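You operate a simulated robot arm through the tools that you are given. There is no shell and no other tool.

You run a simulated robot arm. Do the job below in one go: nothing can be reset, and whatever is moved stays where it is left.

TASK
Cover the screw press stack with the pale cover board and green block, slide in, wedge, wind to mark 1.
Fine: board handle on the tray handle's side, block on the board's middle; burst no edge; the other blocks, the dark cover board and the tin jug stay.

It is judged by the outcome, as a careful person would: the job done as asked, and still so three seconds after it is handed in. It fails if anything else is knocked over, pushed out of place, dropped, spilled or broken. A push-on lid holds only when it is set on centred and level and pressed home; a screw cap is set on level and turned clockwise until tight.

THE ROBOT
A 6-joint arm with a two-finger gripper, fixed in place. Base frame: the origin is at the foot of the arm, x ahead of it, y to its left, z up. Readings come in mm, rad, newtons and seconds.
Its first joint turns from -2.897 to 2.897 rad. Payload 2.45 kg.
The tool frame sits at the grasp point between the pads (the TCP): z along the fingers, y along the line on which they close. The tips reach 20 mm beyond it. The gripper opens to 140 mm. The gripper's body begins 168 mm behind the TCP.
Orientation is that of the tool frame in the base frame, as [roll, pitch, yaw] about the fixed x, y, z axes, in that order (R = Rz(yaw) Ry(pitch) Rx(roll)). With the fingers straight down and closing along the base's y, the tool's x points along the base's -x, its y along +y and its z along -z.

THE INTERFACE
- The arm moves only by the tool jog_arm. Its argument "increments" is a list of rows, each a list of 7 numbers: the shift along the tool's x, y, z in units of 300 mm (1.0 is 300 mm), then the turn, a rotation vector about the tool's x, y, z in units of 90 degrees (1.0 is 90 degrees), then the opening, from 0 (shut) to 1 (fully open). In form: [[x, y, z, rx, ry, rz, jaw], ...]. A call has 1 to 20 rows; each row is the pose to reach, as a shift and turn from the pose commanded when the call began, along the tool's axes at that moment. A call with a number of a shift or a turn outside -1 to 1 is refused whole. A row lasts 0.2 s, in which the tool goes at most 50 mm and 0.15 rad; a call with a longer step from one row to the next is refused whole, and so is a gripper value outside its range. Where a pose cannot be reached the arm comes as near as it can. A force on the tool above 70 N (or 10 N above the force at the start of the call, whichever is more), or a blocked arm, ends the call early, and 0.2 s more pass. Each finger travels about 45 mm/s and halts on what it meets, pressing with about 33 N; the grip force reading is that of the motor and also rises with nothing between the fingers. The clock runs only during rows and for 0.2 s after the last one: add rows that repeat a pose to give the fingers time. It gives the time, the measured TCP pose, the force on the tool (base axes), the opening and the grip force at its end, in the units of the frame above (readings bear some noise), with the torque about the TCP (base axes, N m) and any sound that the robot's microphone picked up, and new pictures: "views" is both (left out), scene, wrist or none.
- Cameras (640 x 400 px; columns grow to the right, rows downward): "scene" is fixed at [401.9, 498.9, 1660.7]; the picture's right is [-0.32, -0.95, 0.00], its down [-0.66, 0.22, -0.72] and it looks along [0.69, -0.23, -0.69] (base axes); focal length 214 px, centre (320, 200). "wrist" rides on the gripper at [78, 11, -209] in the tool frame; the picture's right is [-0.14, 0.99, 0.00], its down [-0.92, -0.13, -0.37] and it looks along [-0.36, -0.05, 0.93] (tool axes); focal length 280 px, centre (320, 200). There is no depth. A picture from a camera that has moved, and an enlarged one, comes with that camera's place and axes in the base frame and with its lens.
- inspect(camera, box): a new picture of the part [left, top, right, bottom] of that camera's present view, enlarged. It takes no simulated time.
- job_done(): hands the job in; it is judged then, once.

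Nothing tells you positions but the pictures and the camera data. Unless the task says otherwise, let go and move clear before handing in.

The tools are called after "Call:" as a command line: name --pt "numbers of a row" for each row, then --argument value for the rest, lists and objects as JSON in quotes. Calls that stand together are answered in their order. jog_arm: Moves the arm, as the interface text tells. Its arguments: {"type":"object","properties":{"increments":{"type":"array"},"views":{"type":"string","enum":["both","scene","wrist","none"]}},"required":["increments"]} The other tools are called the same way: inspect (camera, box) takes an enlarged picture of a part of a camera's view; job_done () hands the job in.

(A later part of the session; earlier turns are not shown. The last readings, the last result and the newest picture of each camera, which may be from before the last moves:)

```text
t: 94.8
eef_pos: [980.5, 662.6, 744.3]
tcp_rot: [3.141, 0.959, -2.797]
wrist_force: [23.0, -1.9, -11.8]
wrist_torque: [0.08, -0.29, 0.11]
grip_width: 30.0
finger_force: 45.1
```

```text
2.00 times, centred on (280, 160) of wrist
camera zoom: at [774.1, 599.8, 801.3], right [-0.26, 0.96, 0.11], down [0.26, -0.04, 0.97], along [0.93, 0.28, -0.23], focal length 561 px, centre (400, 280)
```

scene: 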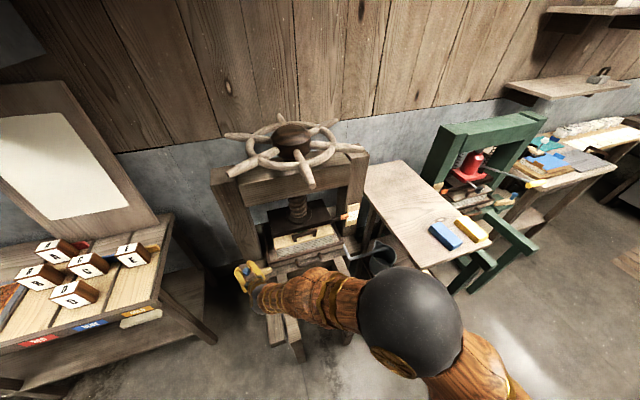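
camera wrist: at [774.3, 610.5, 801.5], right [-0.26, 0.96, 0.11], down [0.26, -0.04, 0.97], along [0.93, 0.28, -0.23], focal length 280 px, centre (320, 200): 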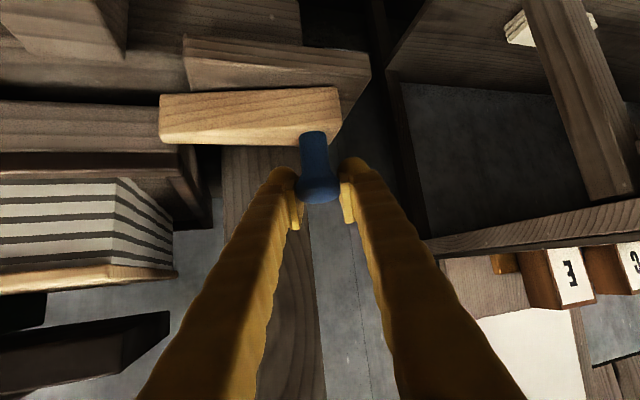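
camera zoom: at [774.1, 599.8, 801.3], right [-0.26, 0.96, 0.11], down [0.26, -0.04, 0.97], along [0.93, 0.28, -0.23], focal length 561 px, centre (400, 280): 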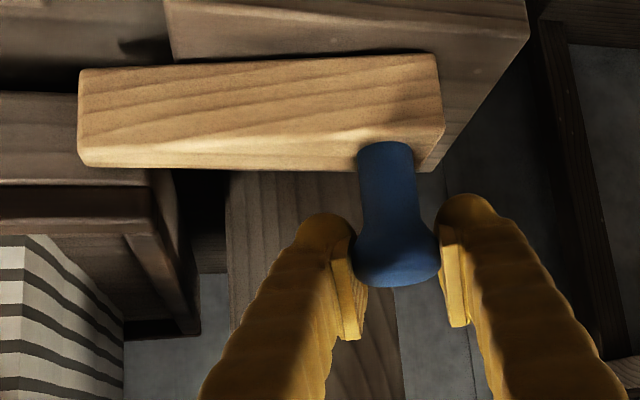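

The wedge is guided along y with x held fixed. I'm re-centring x and pushing further in.

Call:
jog_arm --pt "0.0036 -0.019 -0.0051 0 0 0 0" --pt "0.0072 -0.038 -0.0102 0 0 0 0" --pt "0.0108 -0.057 -0.0154 0 0 0 0" --pt "0.0144 -0.076 -0.0205 0 0 0 0" --pt "0.018 -0.095 -0.0256 0 0 0 0" --views "none"

Call:
inspect --camera "wrist" --box '[120, 60, 440, 260]'

Call:
inspect --camera "scene" --box '[225, 230, 345, 310]'

```text
t: 96.0
eef_pos: [980.8, 631.6, 745.0]
tcp_rot: [-3.141, 0.96, -2.796]
wrist_force: [47.7, -1.5, -4.9]
wrist_torque: [-0.01, -0.25, 0.31]
grip_width: 30.2
finger_force: 45.6
```

```text
2.00 times, centred on (280, 160) of wrist
camera zoom: at [773.9, 570.4, 801.3], right [-0.26, 0.96, 0.11], down [0.26, -0.04, 0.97], along [0.93, 0.28, -0.23], focal length 561 px, centre (400, 280)
```

zoom: 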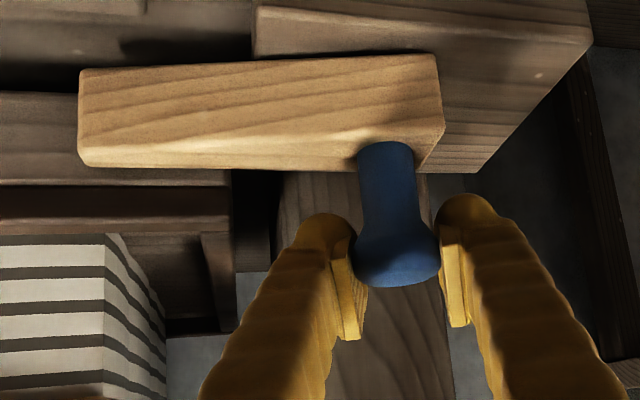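

```text
5.00 times, centred on (285, 270) of scene
camera zoom: at [401.9, 498.9, 1660.7], right [-0.32, -0.95, 0.0], down [-0.66, 0.22, -0.72], along [0.69, -0.23, -0.69], focal length 1072 px, centre (495, -150)
```

zoom: 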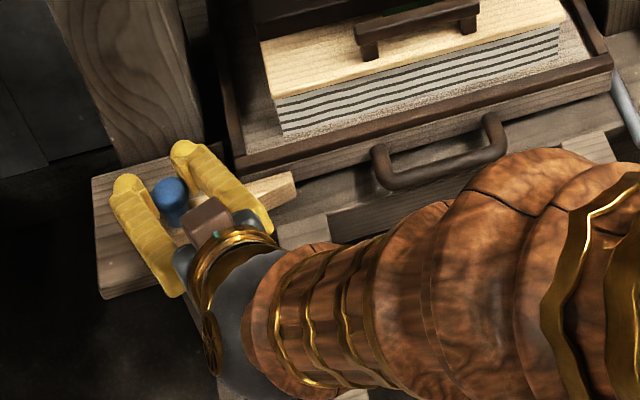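

Call:
jog_arm --pt "-0.0016 -0.01 0.0011 0 0 0 0" --pt "0.0009 -0.0217 -0.0018 0 0 0 0" --pt "0.0033 -0.0334 -0.0047 0 0 0 0" --views "none"

```text
t: 96.9
eef_pos: [979.6, 628.8, 744.7]
tcp_rot: [-3.141, 0.96, -2.788]
wrist_force: [9.8, 8.8, -6.1]
wrist_torque: [0.03, -0.08, 0.05]
grip_width: 30.3
finger_force: 45.5
stopped in row 3: the force on the tool passed its limit at 73 N (the readings are from after the stop); the commanded pose is now the measured one
```

I met firm resistance (73 N) after about 65 mm of wedge travel. Looking at where the wedge is now.

Call:
inspect --camera "wrist" --box '[60, 40, 440, 280]'

Call:
inspect --camera "scene" --box '[235, 240, 315, 295]'

```text
1.67 times, centred on (250, 160) of wrist
camera zoom: at [773.6, 565.2, 801.5], right [-0.27, 0.96, 0.11], down [0.26, -0.04, 0.97], along [0.93, 0.29, -0.23], focal length 467 px, centre (437, 267)
```

zoom: 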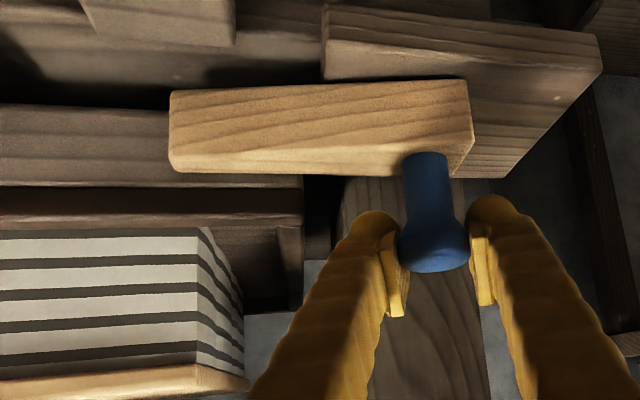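

```text
7.27 times, centred on (275, 268) of scene
camera zoom: at [401.9, 498.9, 1660.7], right [-0.32, -0.95, 0.0], down [-0.66, 0.22, -0.72], along [0.69, -0.23, -0.69], focal length 1560 px, centre (647, -291)
```

zoom: 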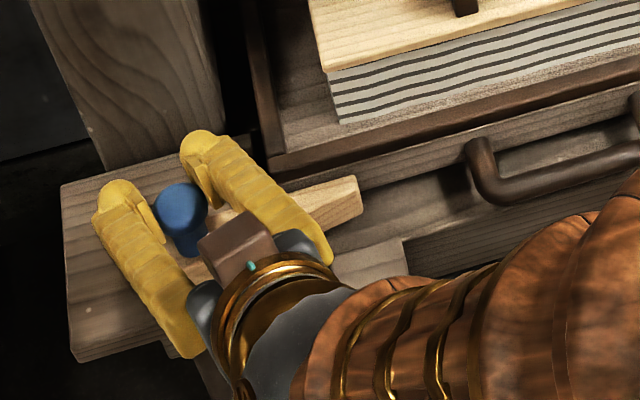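

Call:
jog_arm --pt "0.0013 -0.0063 -0.0019 0 0 0 0" --pt "0.0026 -0.0125 -0.0037 0 0 0 0" --views "none"

```text
t: 97.6
eef_pos: [979.0, 628.3, 744.6]
tcp_rot: [3.14, 0.962, -2.786]
wrist_force: [10.9, 9.3, -8.4]
wrist_torque: [0.1, -0.1, 0.0]
grip_width: 29.9
finger_force: 45.2
stopped in row 2: the force on the tool passed its limit at 72 N (the readings are from after the stop); the commanded pose is now the measured one
```

The wedge is firmly home: it doesn't move at over 70 N. I'm opening the jaws and backing straight out.

Call:
jog_arm --pt "0 0 0 0 0 0 0.3" --pt "0 0 0 0 0 0 0.4" --pt "0 0 -0.02 0 0 0 0.42" --pt "0 0 -0.08 0 0 0 0.42" --pt "0 0 -0.18 0 0 0 0.42" --pt "0 0 -0.3 0 0 0 0.42" --pt "0 0 -0.42 0 0 0 0.42"

Call:
inspect --camera "wrist" --box '[40, 20, 440, 270]'

Call:
inspect --camera "scene" --box '[225, 230, 345, 310]'

```text
t: 99.2
eef_pos: [881.8, 591.5, 817.0]
tcp_rot: [3.141, 0.962, -2.783]
wrist_force: [0.7, -0.3, -0.8]
wrist_torque: [0.0, 0.0, 0.05]
grip_width: 58.9
finger_force: 0.2
camera wrist: at [676.2, 527.2, 873.7], right [-0.27, 0.96, 0.11], down [0.25, -0.04, 0.97], along [0.93, 0.29, -0.23], focal length 280 px, centre (320, 200)
```

scene: 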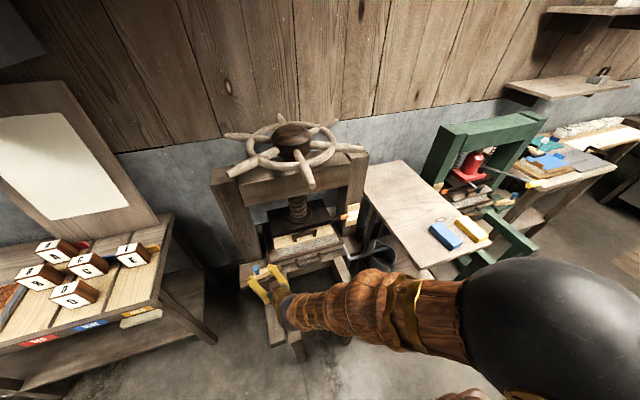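
wrist: 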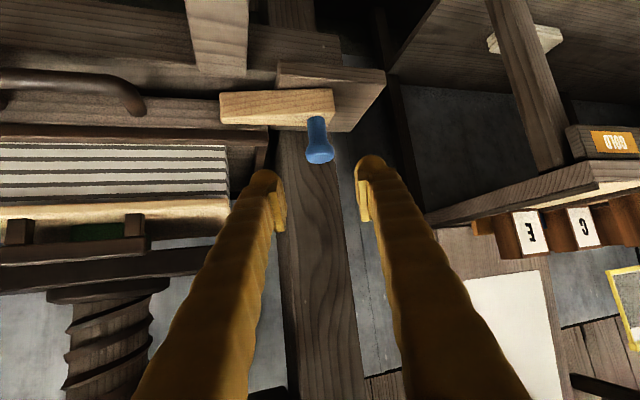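

```text
1.60 times, centred on (240, 145) of wrist
camera zoom: at [676.2, 527.2, 873.7], right [-0.27, 0.96, 0.11], down [0.25, -0.04, 0.97], along [0.93, 0.29, -0.23], focal length 449 px, centre (448, 288)
```

zoom: 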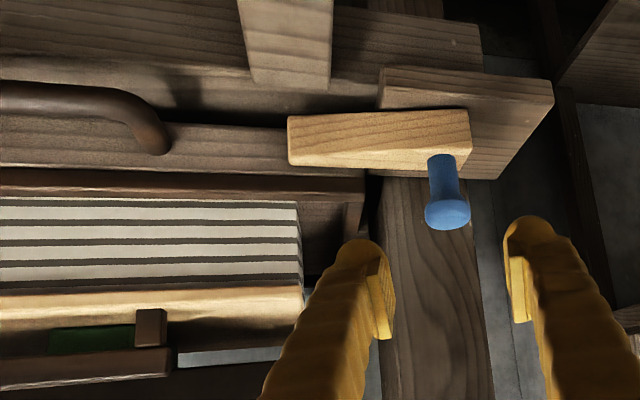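

```text
5.00 times, centred on (285, 270) of scene
camera zoom: at [401.9, 498.9, 1660.7], right [-0.32, -0.95, 0.0], down [-0.66, 0.22, -0.72], along [0.69, -0.23, -0.69], focal length 1072 px, centre (495, -150)
```

zoom: 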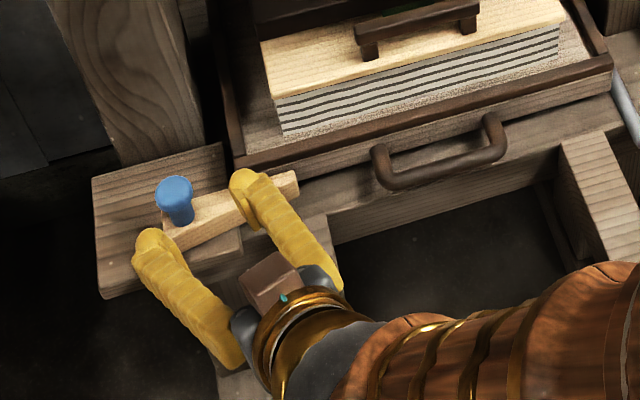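

The wedge is in place in front of the tray. Now for the wheel: I'm retreating and swinging up in front of it to measure the hub and spokes.

Call:
jog_arm --pt "0 0 -0.1 0 0 0 0.42" --pt "0 0 -0.22 0 0 0 0.5" --pt "0 0 -0.34 0.036 0 0.0255 0.6" --pt "-0.1 -0.05 -0.42 0.073 0 0.051 0.7" --pt "-0.22 -0.1 -0.48 0.109 0 0.0766 0.8" --pt "-0.34 -0.15 -0.54 0.146 0 0.102 1" --pt "-0.46 -0.2 -0.6 0.182 0 0.1276 1" --pt "-0.58 -0.25 -0.66 0.182 0 0.1276 1"

```text
t: 101.0
eef_pos: [850.2, 499.2, 1074.5]
tcp_rot: [3.14, 0.96, -3.137]
wrist_force: [0.6, 0.0, -0.4]
wrist_torque: [-0.01, -0.06, 0.01]
grip_width: 139.8
finger_force: 0.1
camera wrist: at [633.8, 509.5, 1130.9], right [0.07, 0.99, 0.11], down [0.23, -0.13, 0.97], along [0.97, -0.04, -0.23], focal length 280 px, centre (320, 200)
```

scene: 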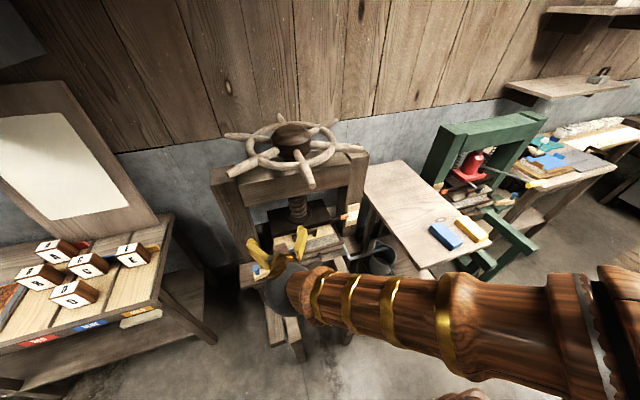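
wrist: 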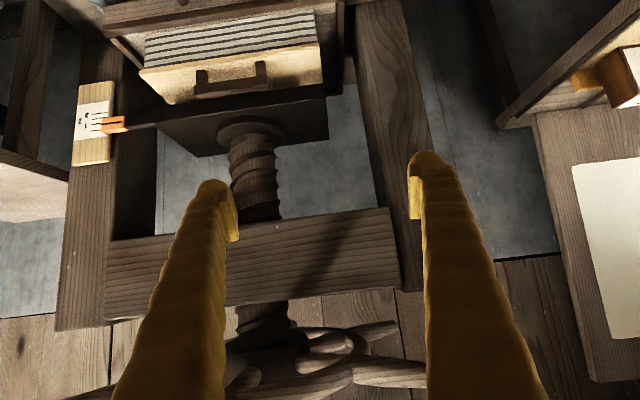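

Call:
inspect --camera "wrist" --box '[200, 280, 440, 400]'

Call:
inspect --camera "wrist" --box '[130, 40, 350, 240]'

Call:
inspect --camera "scene" --box '[215, 110, 375, 210]'

```text
2.67 times, centred on (320, 340) of wrist
camera zoom: at [633.8, 509.5, 1130.9], right [0.07, 0.99, 0.11], down [0.23, -0.13, 0.97], along [0.97, -0.04, -0.23], focal length 748 px, centre (320, -173)
```

zoom: 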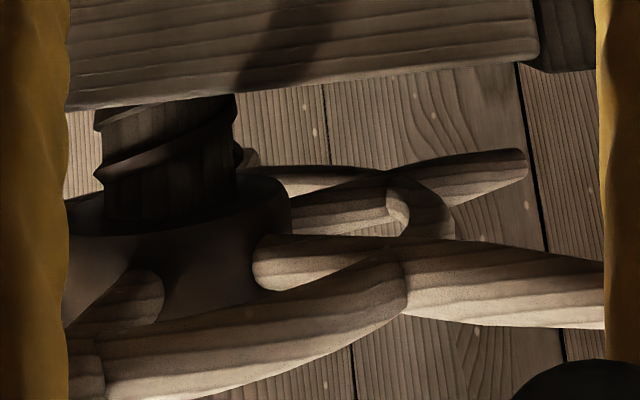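

```text
2.00 times, centred on (240, 140) of wrist
camera zoom: at [633.8, 509.5, 1130.9], right [0.07, 0.99, 0.11], down [0.23, -0.13, 0.97], along [0.97, -0.04, -0.23], focal length 561 px, centre (480, 320)
```

zoom: 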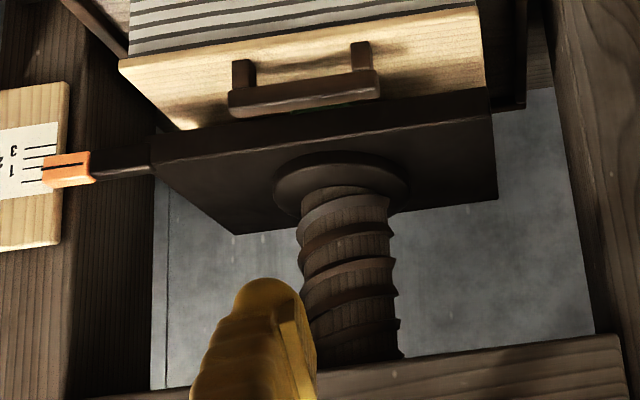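

```text
4.00 times, centred on (295, 160) of scene
camera zoom: at [401.9, 498.9, 1660.7], right [-0.32, -0.95, 0.0], down [-0.66, 0.22, -0.72], along [0.69, -0.23, -0.69], focal length 858 px, centre (420, 360)
```

zoom: 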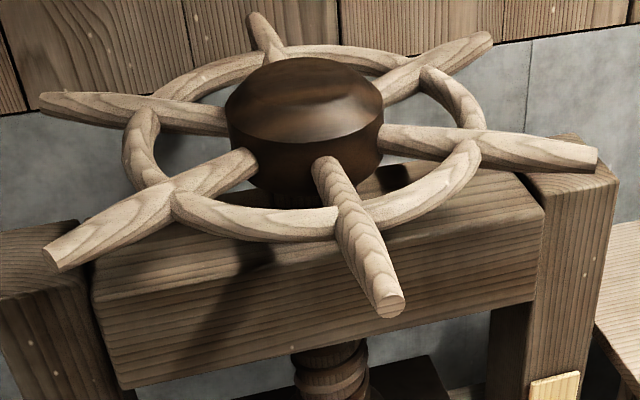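

The threads are right-handed, so clockwise from above lowers the platen. That means the near spoke must be pushed toward +y. I'm going around to the near spoke's right side.

Call:
jog_arm --pt "0.014 -0.097 -0.078 0 0 0 0.8" --pt "0.028 -0.193 -0.157 0 0 0 0.6" --pt "0.042 -0.29 -0.235 0 0 0 0.4" --pt "0.057 -0.387 -0.313 0 0 0 0.2" --pt "0.071 -0.483 -0.392 0 0 0 0" --pt "0.085 -0.58 -0.47 0 0 0 0" --views "none"

```text
t: 102.4
eef_pos: [719.4, 324.6, 1132.8]
tcp_rot: [3.141, 0.961, -3.133]
wrist_force: [0.3, 0.2, -0.3]
wrist_torque: [0.02, -0.01, 0.0]
grip_width: 20.9
finger_force: 0.0
```

Call:
jog_arm --pt "-0.086 0 -0.06 0 0.022 0 0" --pt "-0.171 0 -0.12 0 0.044 0 0" --pt "-0.257 0 -0.18 0 0.067 0 0" --pt "-0.342 0 -0.24 0 0.089 0 0" --pt "-0.428 0 -0.3 0 0.111 0 0"

Call:
inspect --camera "wrist" --box '[120, 100, 640, 400]'

Call:
inspect --camera "scene" --box '[230, 100, 390, 220]'

```text
t: 103.6
eef_pos: [719.5, 325.2, 1289.5]
tcp_rot: [3.139, 0.787, -3.136]
wrist_force: [1.1, -0.7, 0.4]
wrist_torque: [0.0, 0.0, -0.01]
grip_width: 0.1
finger_force: 29.7
camera wrist: at [517.0, 334.6, 1383.7], right [0.09, 0.99, 0.1], down [0.39, -0.13, 0.91], along [0.92, -0.04, -0.4], focal length 280 px, centre (320, 200)
```

scene: 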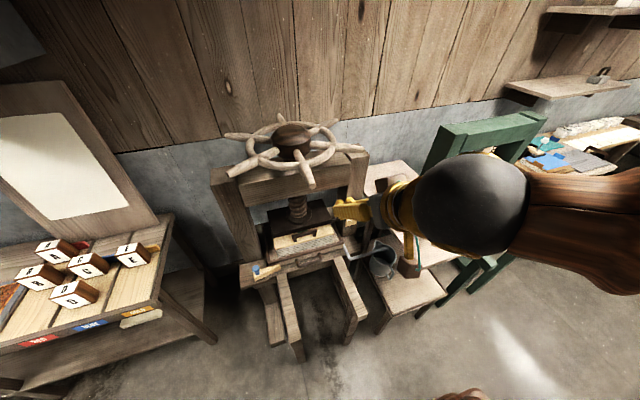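
wrist: 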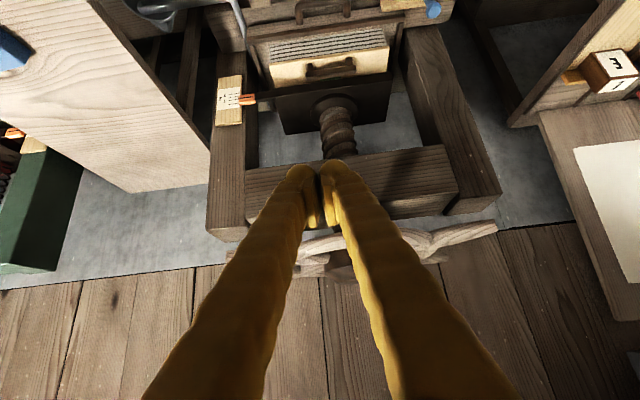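

```text
1.23 times, centred on (380, 250) of wrist
camera zoom: at [517.0, 334.6, 1383.7], right [0.09, 0.99, 0.1], down [0.39, -0.13, 0.91], along [0.92, -0.04, -0.4], focal length 345 px, centre (246, 138)
```

zoom: 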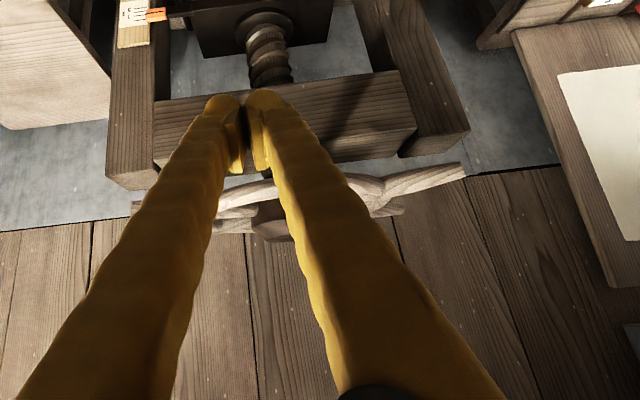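

```text
3.33 times, centred on (310, 160) of scene
camera zoom: at [401.9, 498.9, 1660.7], right [-0.32, -0.95, 0.0], down [-0.66, 0.22, -0.72], along [0.69, -0.23, -0.69], focal length 715 px, centre (353, 333)
```

zoom: 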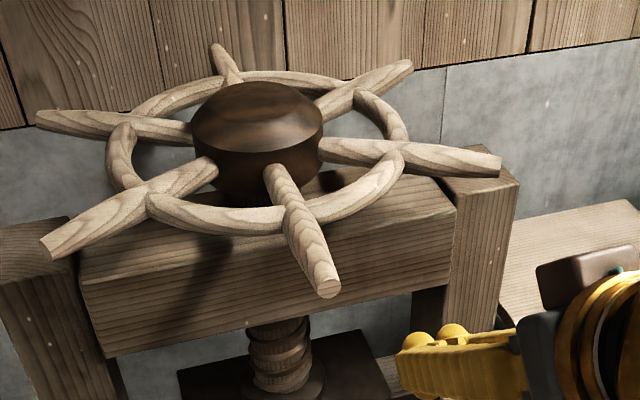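

Call:
jog_arm --pt "-0.064 0 0.087 0 0 0 0" --pt "-0.127 0 0.174 0 0 0 0" --pt "-0.19 0 0.26 0 0 0 0" --pt "-0.25 0 0.35 0 0 0 0" --pt "-0.3 0 0.41 0 0 0 0"

Call:
inspect --camera "wrist" --box '[160, 100, 560, 350]'

Call:
inspect --camera "scene" --box '[230, 100, 390, 220]'

```text
t: 104.8
eef_pos: [871.0, 325.4, 1266.1]
tcp_rot: [3.139, 0.787, -3.135]
wrist_force: [0.2, -0.6, -0.2]
wrist_torque: [0.01, 0.03, 0.03]
grip_width: 0.1
finger_force: 29.7
camera wrist: at [667.9, 336.3, 1359.9], right [0.09, 0.99, 0.1], down [0.39, -0.13, 0.91], along [0.92, -0.04, -0.4], focal length 280 px, centre (320, 200)
```

scene: 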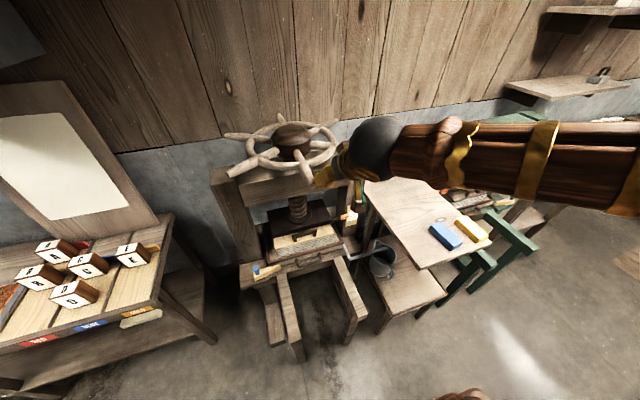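
wrist: 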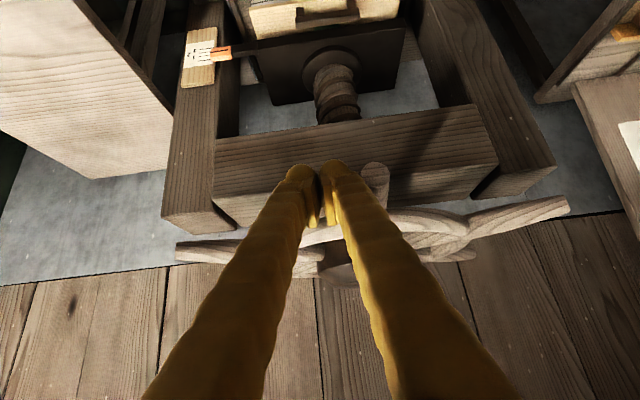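

```text
1.60 times, centred on (360, 225) of wrist
camera zoom: at [667.9, 336.3, 1359.9], right [0.09, 0.99, 0.1], down [0.39, -0.13, 0.91], along [0.92, -0.04, -0.4], focal length 449 px, centre (256, 160)
```

zoom: 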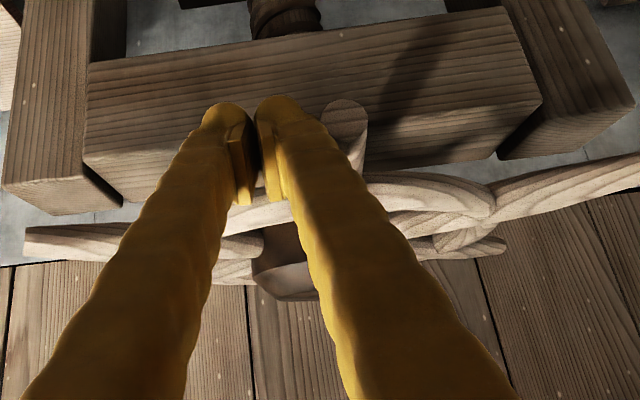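

```text
3.33 times, centred on (310, 160) of scene
camera zoom: at [401.9, 498.9, 1660.7], right [-0.32, -0.95, 0.0], down [-0.66, 0.22, -0.72], along [0.69, -0.23, -0.69], focal length 715 px, centre (353, 333)
```

zoom: 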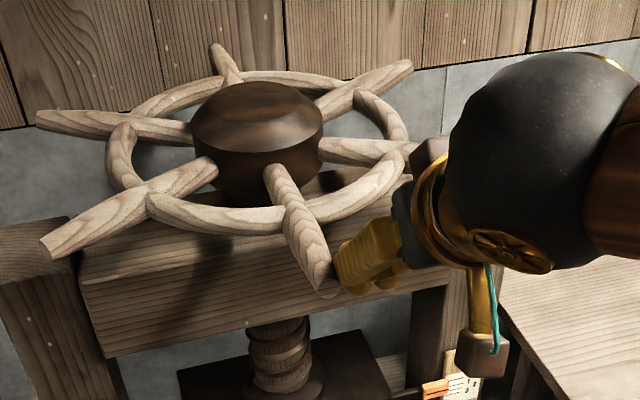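

The near spoke's tip is at about (858, 370, 1262). I'm settling the closed fingers beside it at a good radius.

Call:
jog_arm --pt "-0.03 0 0.055 0 0 0 0" --pt "-0.059 0 0.111 0 0 0 0"

Call:
inspect --camera "wrist" --box '[160, 100, 560, 350]'

Call:
inspect --camera "scene" --box '[230, 100, 390, 220]'

```text
t: 105.4
eef_pos: [907.3, 326.4, 1256.0]
tcp_rot: [3.138, 0.787, -3.136]
wrist_force: [0.0, -0.7, 0.4]
wrist_torque: [0.06, 0.01, 0.01]
grip_width: 0.0
finger_force: 29.8
camera wrist: at [704.1, 336.9, 1349.3], right [0.09, 0.99, 0.1], down [0.39, -0.13, 0.91], along [0.92, -0.04, -0.4], focal length 280 px, centre (320, 200)
```

scene: 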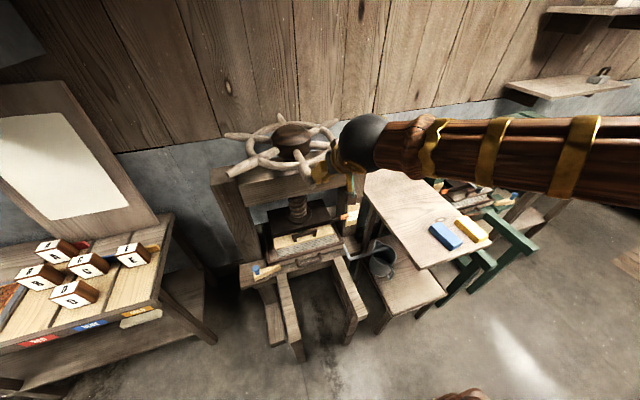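
wrist: 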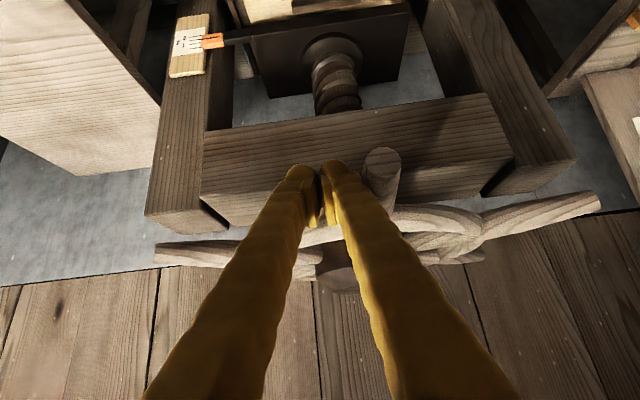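

```text
1.60 times, centred on (360, 225) of wrist
camera zoom: at [704.1, 336.9, 1349.3], right [0.09, 0.99, 0.1], down [0.39, -0.13, 0.91], along [0.92, -0.04, -0.4], focal length 449 px, centre (256, 160)
```

zoom: 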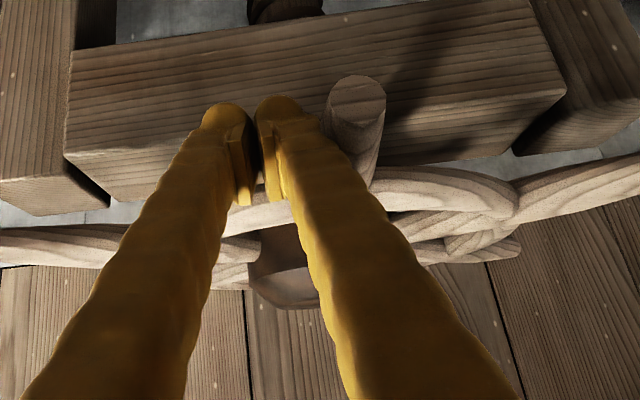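

```text
3.33 times, centred on (310, 160) of scene
camera zoom: at [401.9, 498.9, 1660.7], right [-0.32, -0.95, 0.0], down [-0.66, 0.22, -0.72], along [0.69, -0.23, -0.69], focal length 715 px, centre (353, 333)
```

zoom: 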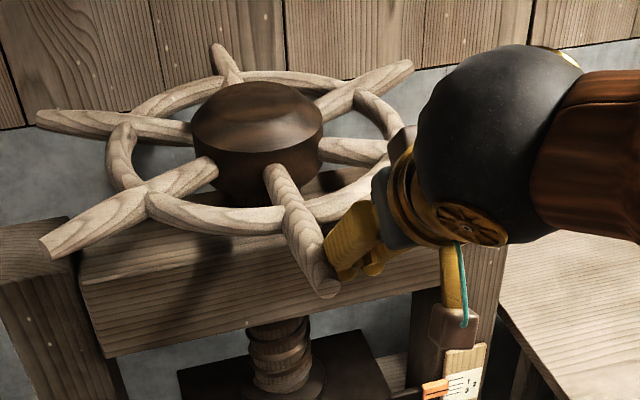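

The fingers are beside the spoke. I'm pushing it gently toward +y and watching force and pointer.

Call:
jog_arm --pt "0 0.02 0 0 0 0 0" --pt "0.001 0.04 0 0 0 0 0" --pt "0.002 0.06 0 0 0 0 0" --pt "0.003 0.08 0 0 0 0 0" --pt "0.004 0.1 -0.001 0 0 0 0" --pt "0.005 0.12 -0.001 0 0 0 0" --pt "0.006 0.14 -0.001 0 0 0 0" --pt "0.006 0.16 -0.002 0 0 0 0" --pt "0.006 0.177 -0.002 0 0 0 0"

Call:
inspect --camera "scene" --box '[230, 100, 390, 220]'

Call:
inspect --camera "wrist" --box '[140, 0, 300, 100]'

```text
t: 107.4
eef_pos: [904.1, 379.0, 1255.0]
tcp_rot: [3.139, 0.787, -3.133]
wrist_force: [0.2, 0.2, 0.3]
wrist_torque: [0.0, -0.05, -0.02]
grip_width: 0.0
finger_force: 29.3
camera wrist: at [701.8, 389.1, 1348.2], right [0.09, 0.99, 0.1], down [0.39, -0.13, 0.91], along [0.92, -0.04, -0.4], focal length 280 px, centre (320, 200)
```

scene: 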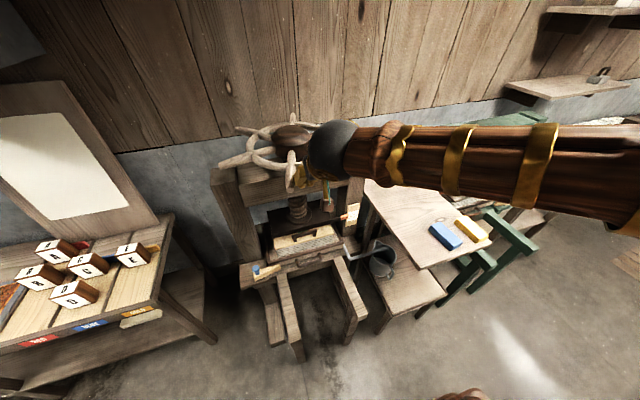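
wrist: 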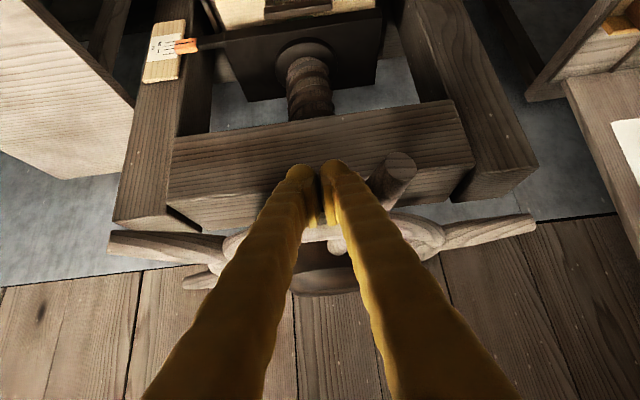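

```text
3.33 times, centred on (310, 160) of scene
camera zoom: at [401.9, 498.9, 1660.7], right [-0.32, -0.95, 0.0], down [-0.66, 0.22, -0.72], along [0.69, -0.23, -0.69], focal length 715 px, centre (353, 333)
```

zoom: 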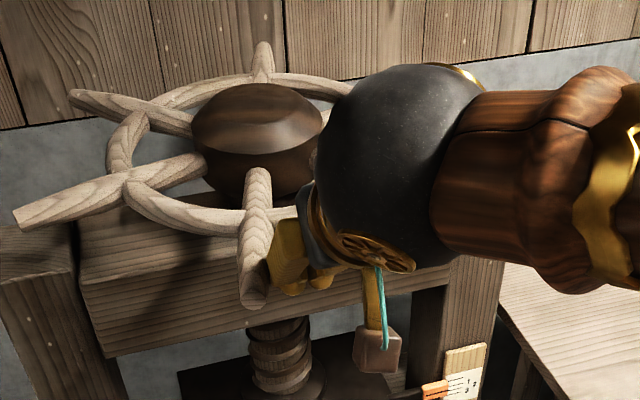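

```text
4.00 times, centred on (220, 50) of wrist
camera zoom: at [701.8, 389.1, 1348.2], right [0.09, 0.99, 0.1], down [0.39, -0.13, 0.91], along [0.92, -0.04, -0.4], focal length 1122 px, centre (720, 800)
```

zoom: 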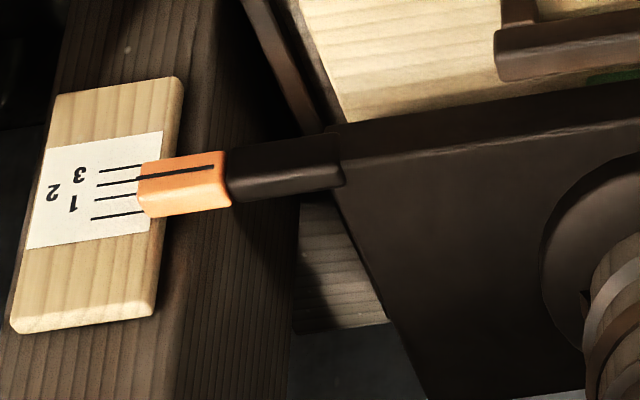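

The wheel turns freely and clockwise. Checking the scale from the scene camera.

Call:
inspect --camera "scene" --box '[325, 190, 405, 240]'

```text
8.00 times, centred on (365, 215) of scene
camera zoom: at [401.9, 498.9, 1660.7], right [-0.32, -0.95, 0.0], down [-0.66, 0.22, -0.72], along [0.69, -0.23, -0.69], focal length 1716 px, centre (-40, 80)
```

zoom: 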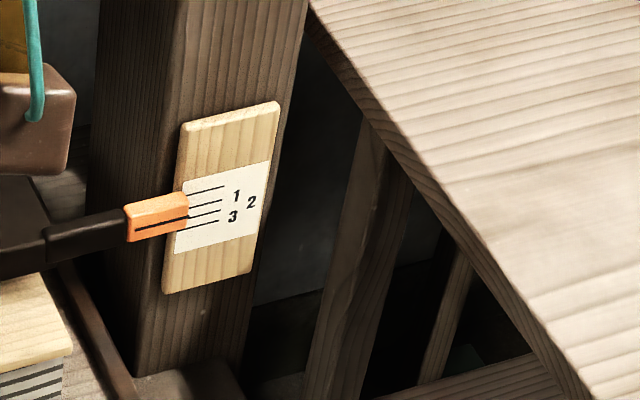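

The pointer has started moving down, so the direction is right. I'll continue pushing the spoke along its arc by another 20° or so.

Call:
jog_arm --pt "-0.003 0.02 0.003 0 0 0 0" --pt "-0.006 0.045 0.007 0 0 0 0" --pt "-0.008 0.07 0.01 0 0 0 0" --pt "-0.01 0.09 0.013 0 0 0 0" --pt "-0.012 0.112 0.016 0 0 0 0" --pt "-0.014 0.133 0.019 0 0 0 0" --pt "-0.018 0.155 0.024 0 0 0 0" --pt "-0.022 0.177 0.029 0 0 0 0" --pt "-0.0264 0.197 0.0335 0 0 0 0" --pt "-0.031 0.218 0.039 0 0 0 0" --pt "-0.036 0.239 0.045 0 0 0 0" --pt "-0.041 0.259 0.0504 0 0 0 0"

Call:
inspect --camera "scene" --box '[325, 190, 405, 240]'

Call:
inspect --camera "scene" --box '[210, 90, 390, 220]'

Call:
inspect --camera "wrist" --box '[60, 0, 220, 100]'

```text
t: 110.0
eef_pos: [923.5, 457.0, 1253.2]
tcp_rot: [3.14, 0.787, -3.136]
wrist_force: [-0.1, 0.1, -0.3]
wrist_torque: [0.0, -0.03, -0.04]
grip_width: 0.0
finger_force: 29.8
camera wrist: at [720.4, 466.9, 1347.0], right [0.09, 0.99, 0.1], down [0.39, -0.13, 0.91], along [0.92, -0.04, -0.4], focal length 280 px, centre (320, 200)
```

scene: 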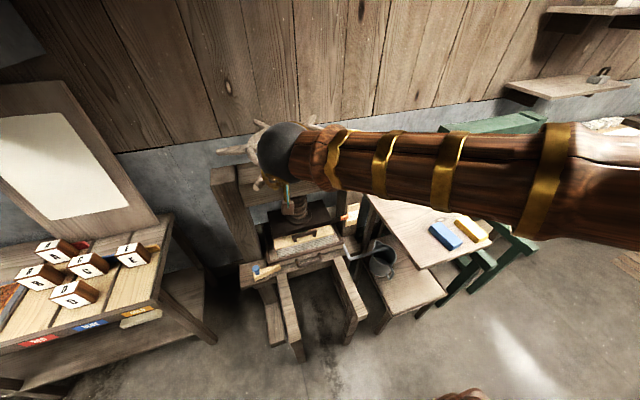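
wrist: 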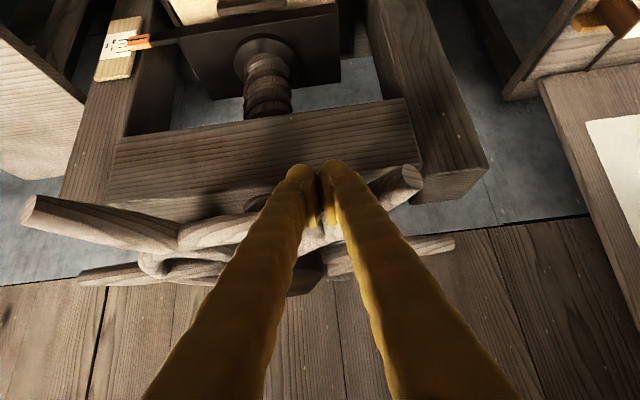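

```text
8.00 times, centred on (365, 215) of scene
camera zoom: at [401.9, 498.9, 1660.7], right [-0.32, -0.95, 0.0], down [-0.66, 0.22, -0.72], along [0.69, -0.23, -0.69], focal length 1716 px, centre (-40, 80)
```

zoom: 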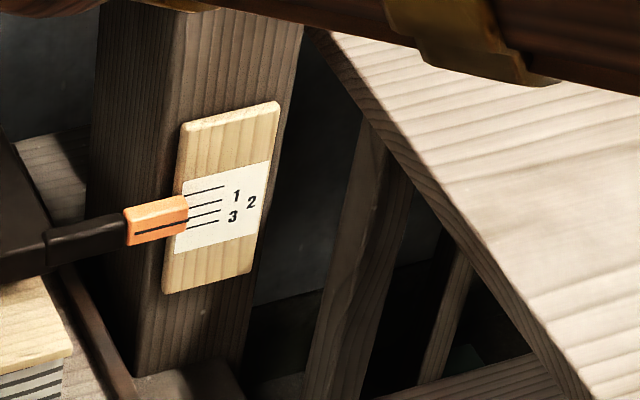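

```text
3.08 times, centred on (300, 155) of scene
camera zoom: at [401.9, 498.9, 1660.7], right [-0.32, -0.95, 0.0], down [-0.66, 0.22, -0.72], along [0.69, -0.23, -0.69], focal length 660 px, centre (382, 338)
```

zoom: 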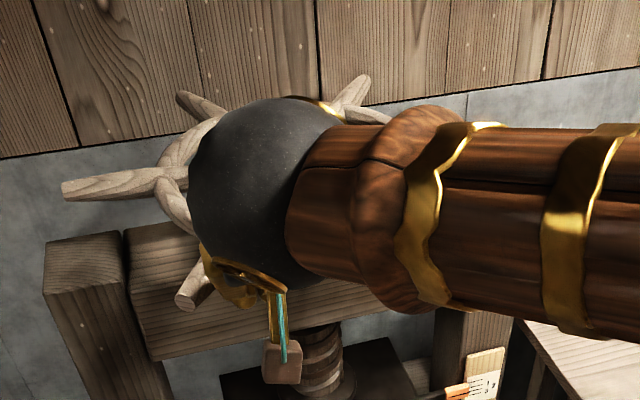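

```text
4.00 times, centred on (140, 50) of wrist
camera zoom: at [720.4, 466.9, 1347.0], right [0.09, 0.99, 0.1], down [0.39, -0.13, 0.91], along [0.92, -0.04, -0.4], focal length 1122 px, centre (1040, 800)
```

zoom: 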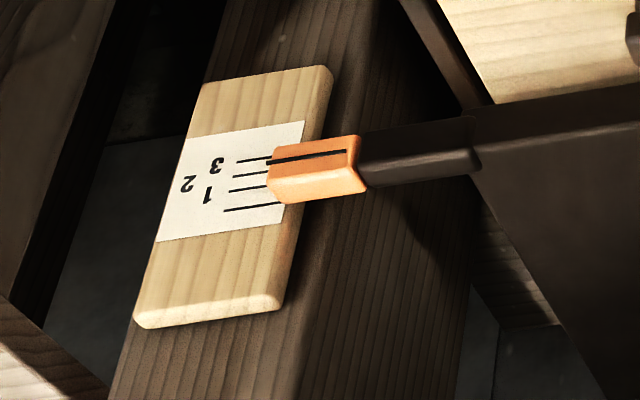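

The pointer has moved about 0.6 of the way from the top line to mark 1. I'm continuing the arc a little further.

Call:
jog_arm --pt "-0.006 0.02 0.0076 0 0 0 0" --pt "-0.012 0.04 0.015 0 0 0 0" --pt "-0.018 0.0597 0.0227 0 0 0 0" --pt "-0.025 0.079 0.0315 0 0 0 0" --pt "-0.032 0.098 0.04 0 0 0 0" --pt "-0.0396 0.1173 0.049 0 0 0 0" --pt "-0.048 0.135 0.059 0 0 0 0" --pt "-0.056 0.153 0.069 0 0 0 0" --pt "-0.0648 0.1713 0.079 0 0 0 0"

Call:
inspect --camera "scene" --box '[335, 195, 375, 225]'

Call:
inspect --camera "wrist" --box '[0, 0, 320, 200]'

```text
t: 112.0
eef_pos: [953.9, 508.1, 1248.6]
tcp_rot: [3.139, 0.787, -3.135]
wrist_force: [-1.5, -1.0, -1.0]
wrist_torque: [-0.02, -0.02, -0.01]
grip_width: 0.1
finger_force: 29.7
camera wrist: at [750.3, 518.6, 1343.3], right [0.09, 0.99, 0.1], down [0.39, -0.13, 0.91], along [0.92, -0.04, -0.4], focal length 280 px, centre (320, 200)
```

scene: 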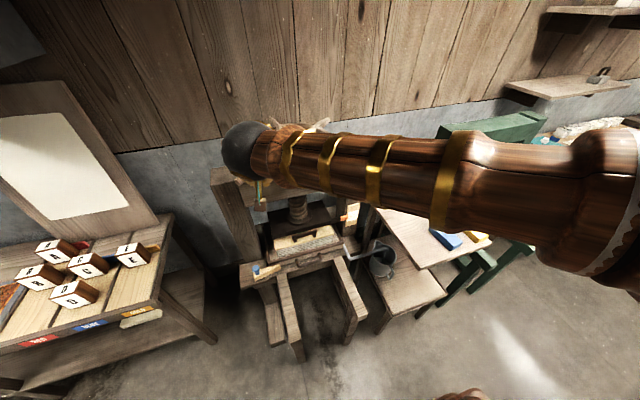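
wrist: 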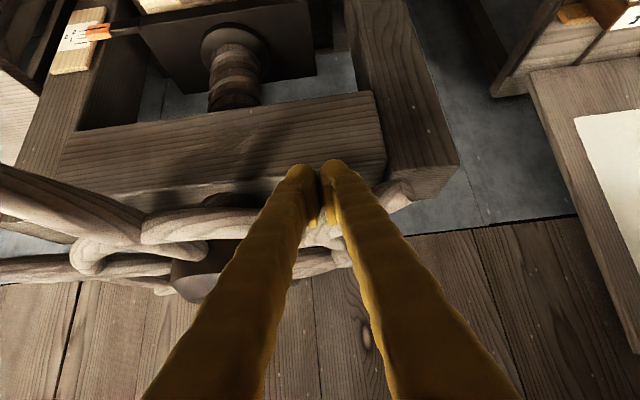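

```text
13.33 times, centred on (355, 210) of scene
camera zoom: at [401.9, 498.9, 1660.7], right [-0.32, -0.95, 0.0], down [-0.66, 0.22, -0.72], along [0.69, -0.23, -0.69], focal length 2860 px, centre (-147, 67)
```

zoom: 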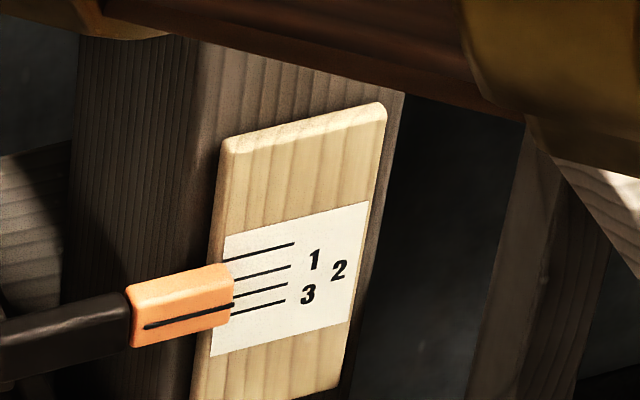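

```text
2.00 times, centred on (160, 100) of wrist
camera zoom: at [750.3, 518.6, 1343.3], right [0.09, 0.99, 0.1], down [0.39, -0.13, 0.91], along [0.92, -0.04, -0.4], focal length 561 px, centre (640, 400)
```

zoom: 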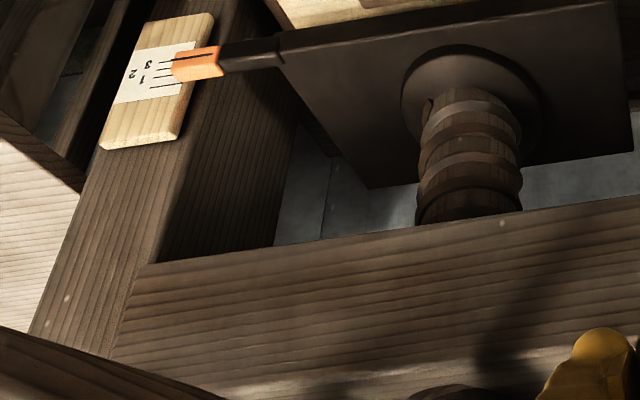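

Before going further I want a true, level reading of the scale. I'm backing the fingers off the spoke and coming down to the pointer's height.

Call:
jog_arm --pt "0 -0.06 0 0 0 0 0" --pt "0.02 -0.14 -0.02 0 0 0 0" --pt "0.1 -0.2 -0.1 0 0 0 0" --pt "0.2 -0.24 -0.2 0 0 0 0" --pt "0.3 -0.3 -0.3 0 0 0 0" --pt "0.4 -0.36 -0.4 0 0 0 0" --pt "0.47 -0.44 -0.47 0 0 0 0" --views "scene"

```text
t: 113.6
eef_pos: [754.2, 373.8, 1248.0]
tcp_rot: [3.14, 0.785, -3.134]
wrist_force: [0.6, -0.1, -1.1]
wrist_torque: [0.01, -0.05, 0.01]
grip_width: 0.0
finger_force: 29.1
```

scene: 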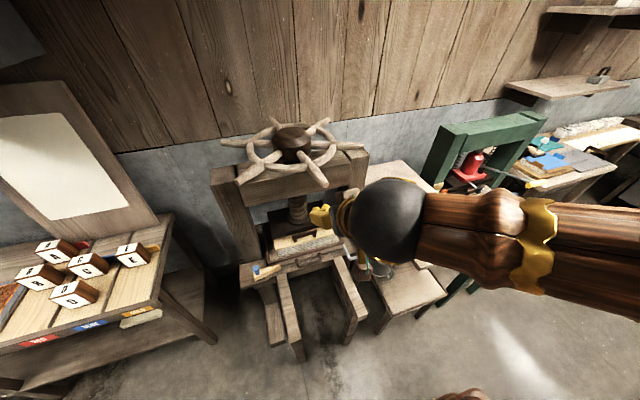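

Call:
jog_arm --pt "0.095 -0.04 0.1 0 -0.04 0 0" --pt "0.19 -0.08 0.2 0 -0.085 0 0" --pt "0.285 -0.12 0.3 0 -0.13 0 0" --pt "0.38 -0.16 0.4 0 -0.17 0 0" --pt "0.475 -0.2 0.5 0 -0.21 0 0" --pt "0.57 -0.247 0.599 0 -0.2556 0 0" --views "none"

```text
t: 115.0
eef_pos: [763.0, 300.4, 1001.8]
tcp_rot: [3.135, 1.191, -3.141]
wrist_force: [-0.4, 0.3, 0.2]
wrist_torque: [-0.02, 0.01, -0.01]
grip_width: 0.0
finger_force: 28.7
```

Call:
jog_arm --pt "0.09 -0.055 0.09 0 0 0 0" --pt "0.184 -0.11 0.181 0 0 0 0" --pt "0.276 -0.165 0.272 0 0 0 0" --pt "0.368 -0.22 0.363 0 0 0 0" --pt "0.368 -0.22 0.363 0 0 0 0"

Call:
inspect --camera "wrist" --box '[220, 150, 300, 230]'

Call:
inspect --camera "wrist" --box '[200, 120, 480, 260]'

```text
t: 116.2
eef_pos: [826.7, 239.6, 866.6]
tcp_rot: [-3.098, 1.18, -3.1]
wrist_force: [0.8, 1.2, -0.2]
wrist_torque: [-0.01, 0.0, 0.01]
grip_width: 0.1
finger_force: 30.0
out of reach, approached as far as the arm can: row 4, 5
camera wrist: at [603.5, 251.8, 874.8], right [0.05, 0.99, 0.11], down [0.01, -0.11, 0.99], along [1.0, -0.05, -0.01], focal length 280 px, centre (320, 200)
```

scene: 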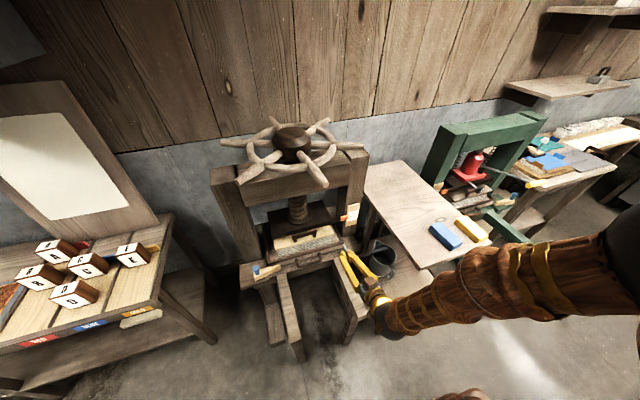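
wrist: 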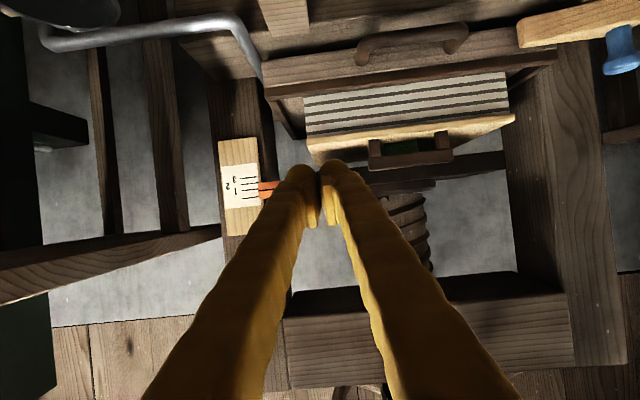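

```text
5.00 times, centred on (260, 190) of wrist
camera zoom: at [603.5, 251.8, 874.8], right [0.05, 0.99, 0.11], down [0.01, -0.11, 0.99], along [1.0, -0.05, -0.01], focal length 1402 px, centre (620, 250)
```

zoom: 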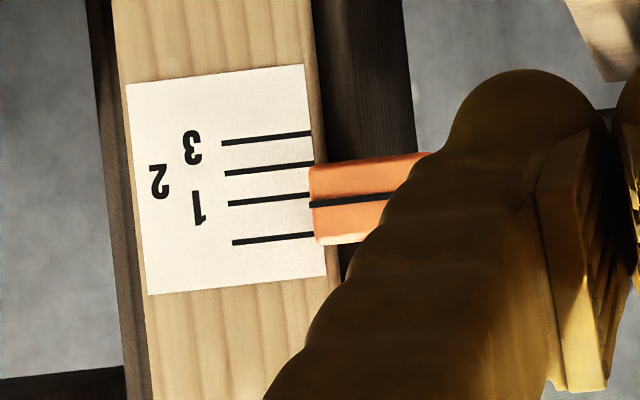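

```text
2.29 times, centred on (340, 190) of wrist
camera zoom: at [603.5, 251.8, 874.8], right [0.05, 0.99, 0.11], down [0.01, -0.11, 0.99], along [1.0, -0.05, -0.01], focal length 641 px, centre (274, 223)
```

zoom: 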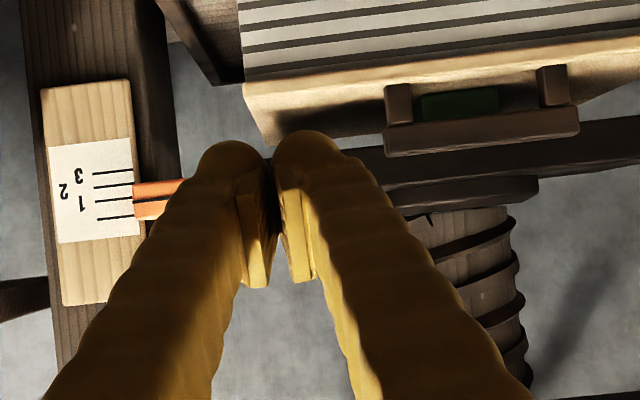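

The level view reads about 0.65 of the way from the top line to mark 1, so roughly 24° more rotation is needed. Checking the wheel's present spoke positions.

Call:
inspect --camera "scene" --box '[210, 100, 380, 210]'

Call:
inspect --camera "scene" --box '[240, 210, 360, 300]'

Call:
inspect --camera "wrist" --box '[340, 100, 520, 240]'

```text
3.64 times, centred on (295, 155) of scene
camera zoom: at [401.9, 498.9, 1660.7], right [-0.32, -0.95, 0.0], down [-0.66, 0.22, -0.72], along [0.69, -0.23, -0.69], focal length 780 px, centre (411, 364)
```

zoom: 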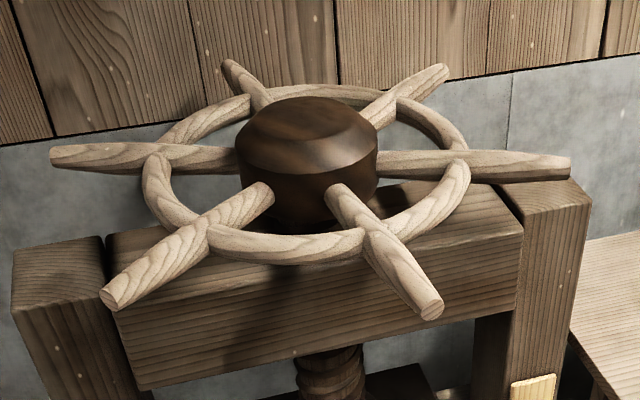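

```text
4.44 times, centred on (300, 255) of scene
camera zoom: at [401.9, 498.9, 1660.7], right [-0.32, -0.95, 0.0], down [-0.66, 0.22, -0.72], along [0.69, -0.23, -0.69], focal length 953 px, centre (409, -44)
```

zoom: 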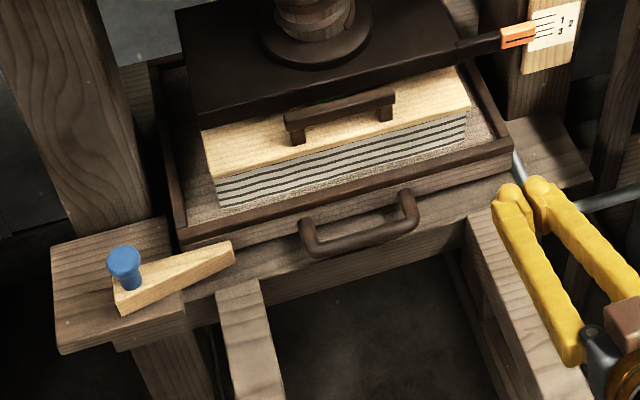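

```text
2.86 times, centred on (430, 170) of wrist
camera zoom: at [603.5, 251.8, 874.8], right [0.05, 0.99, 0.11], down [0.01, -0.11, 0.99], along [1.0, -0.05, -0.01], focal length 801 px, centre (6, 286)
```

zoom: 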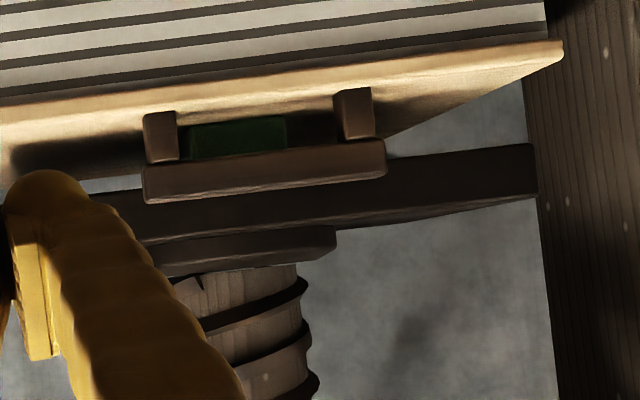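

The near spoke is now about 8° to the right of straight ahead. I'm going back up to its right side for the last part of the winding.

Call:
jog_arm --pt "-0.111 0.028 -0.08 0 0.043 0 0" --pt "-0.223 0.057 -0.161 0 0.085 0 0" --pt "-0.334 0.085 -0.241 0 0.128 0 0" --pt "-0.446 0.113 -0.322 0 0.17 0 0" --pt "-0.557 0.142 -0.402 0 0.213 0 0" --pt "-0.669 0.17 -0.483 0 0.2556 0 0" --views "none"

```text
t: 117.6
eef_pos: [765.5, 291.0, 1108.7]
tcp_rot: [-3.137, 0.79, -3.128]
wrist_force: [-0.6, 0.5, -1.0]
wrist_torque: [-0.03, -0.1, -0.02]
grip_width: 0.0
finger_force: 29.6
```

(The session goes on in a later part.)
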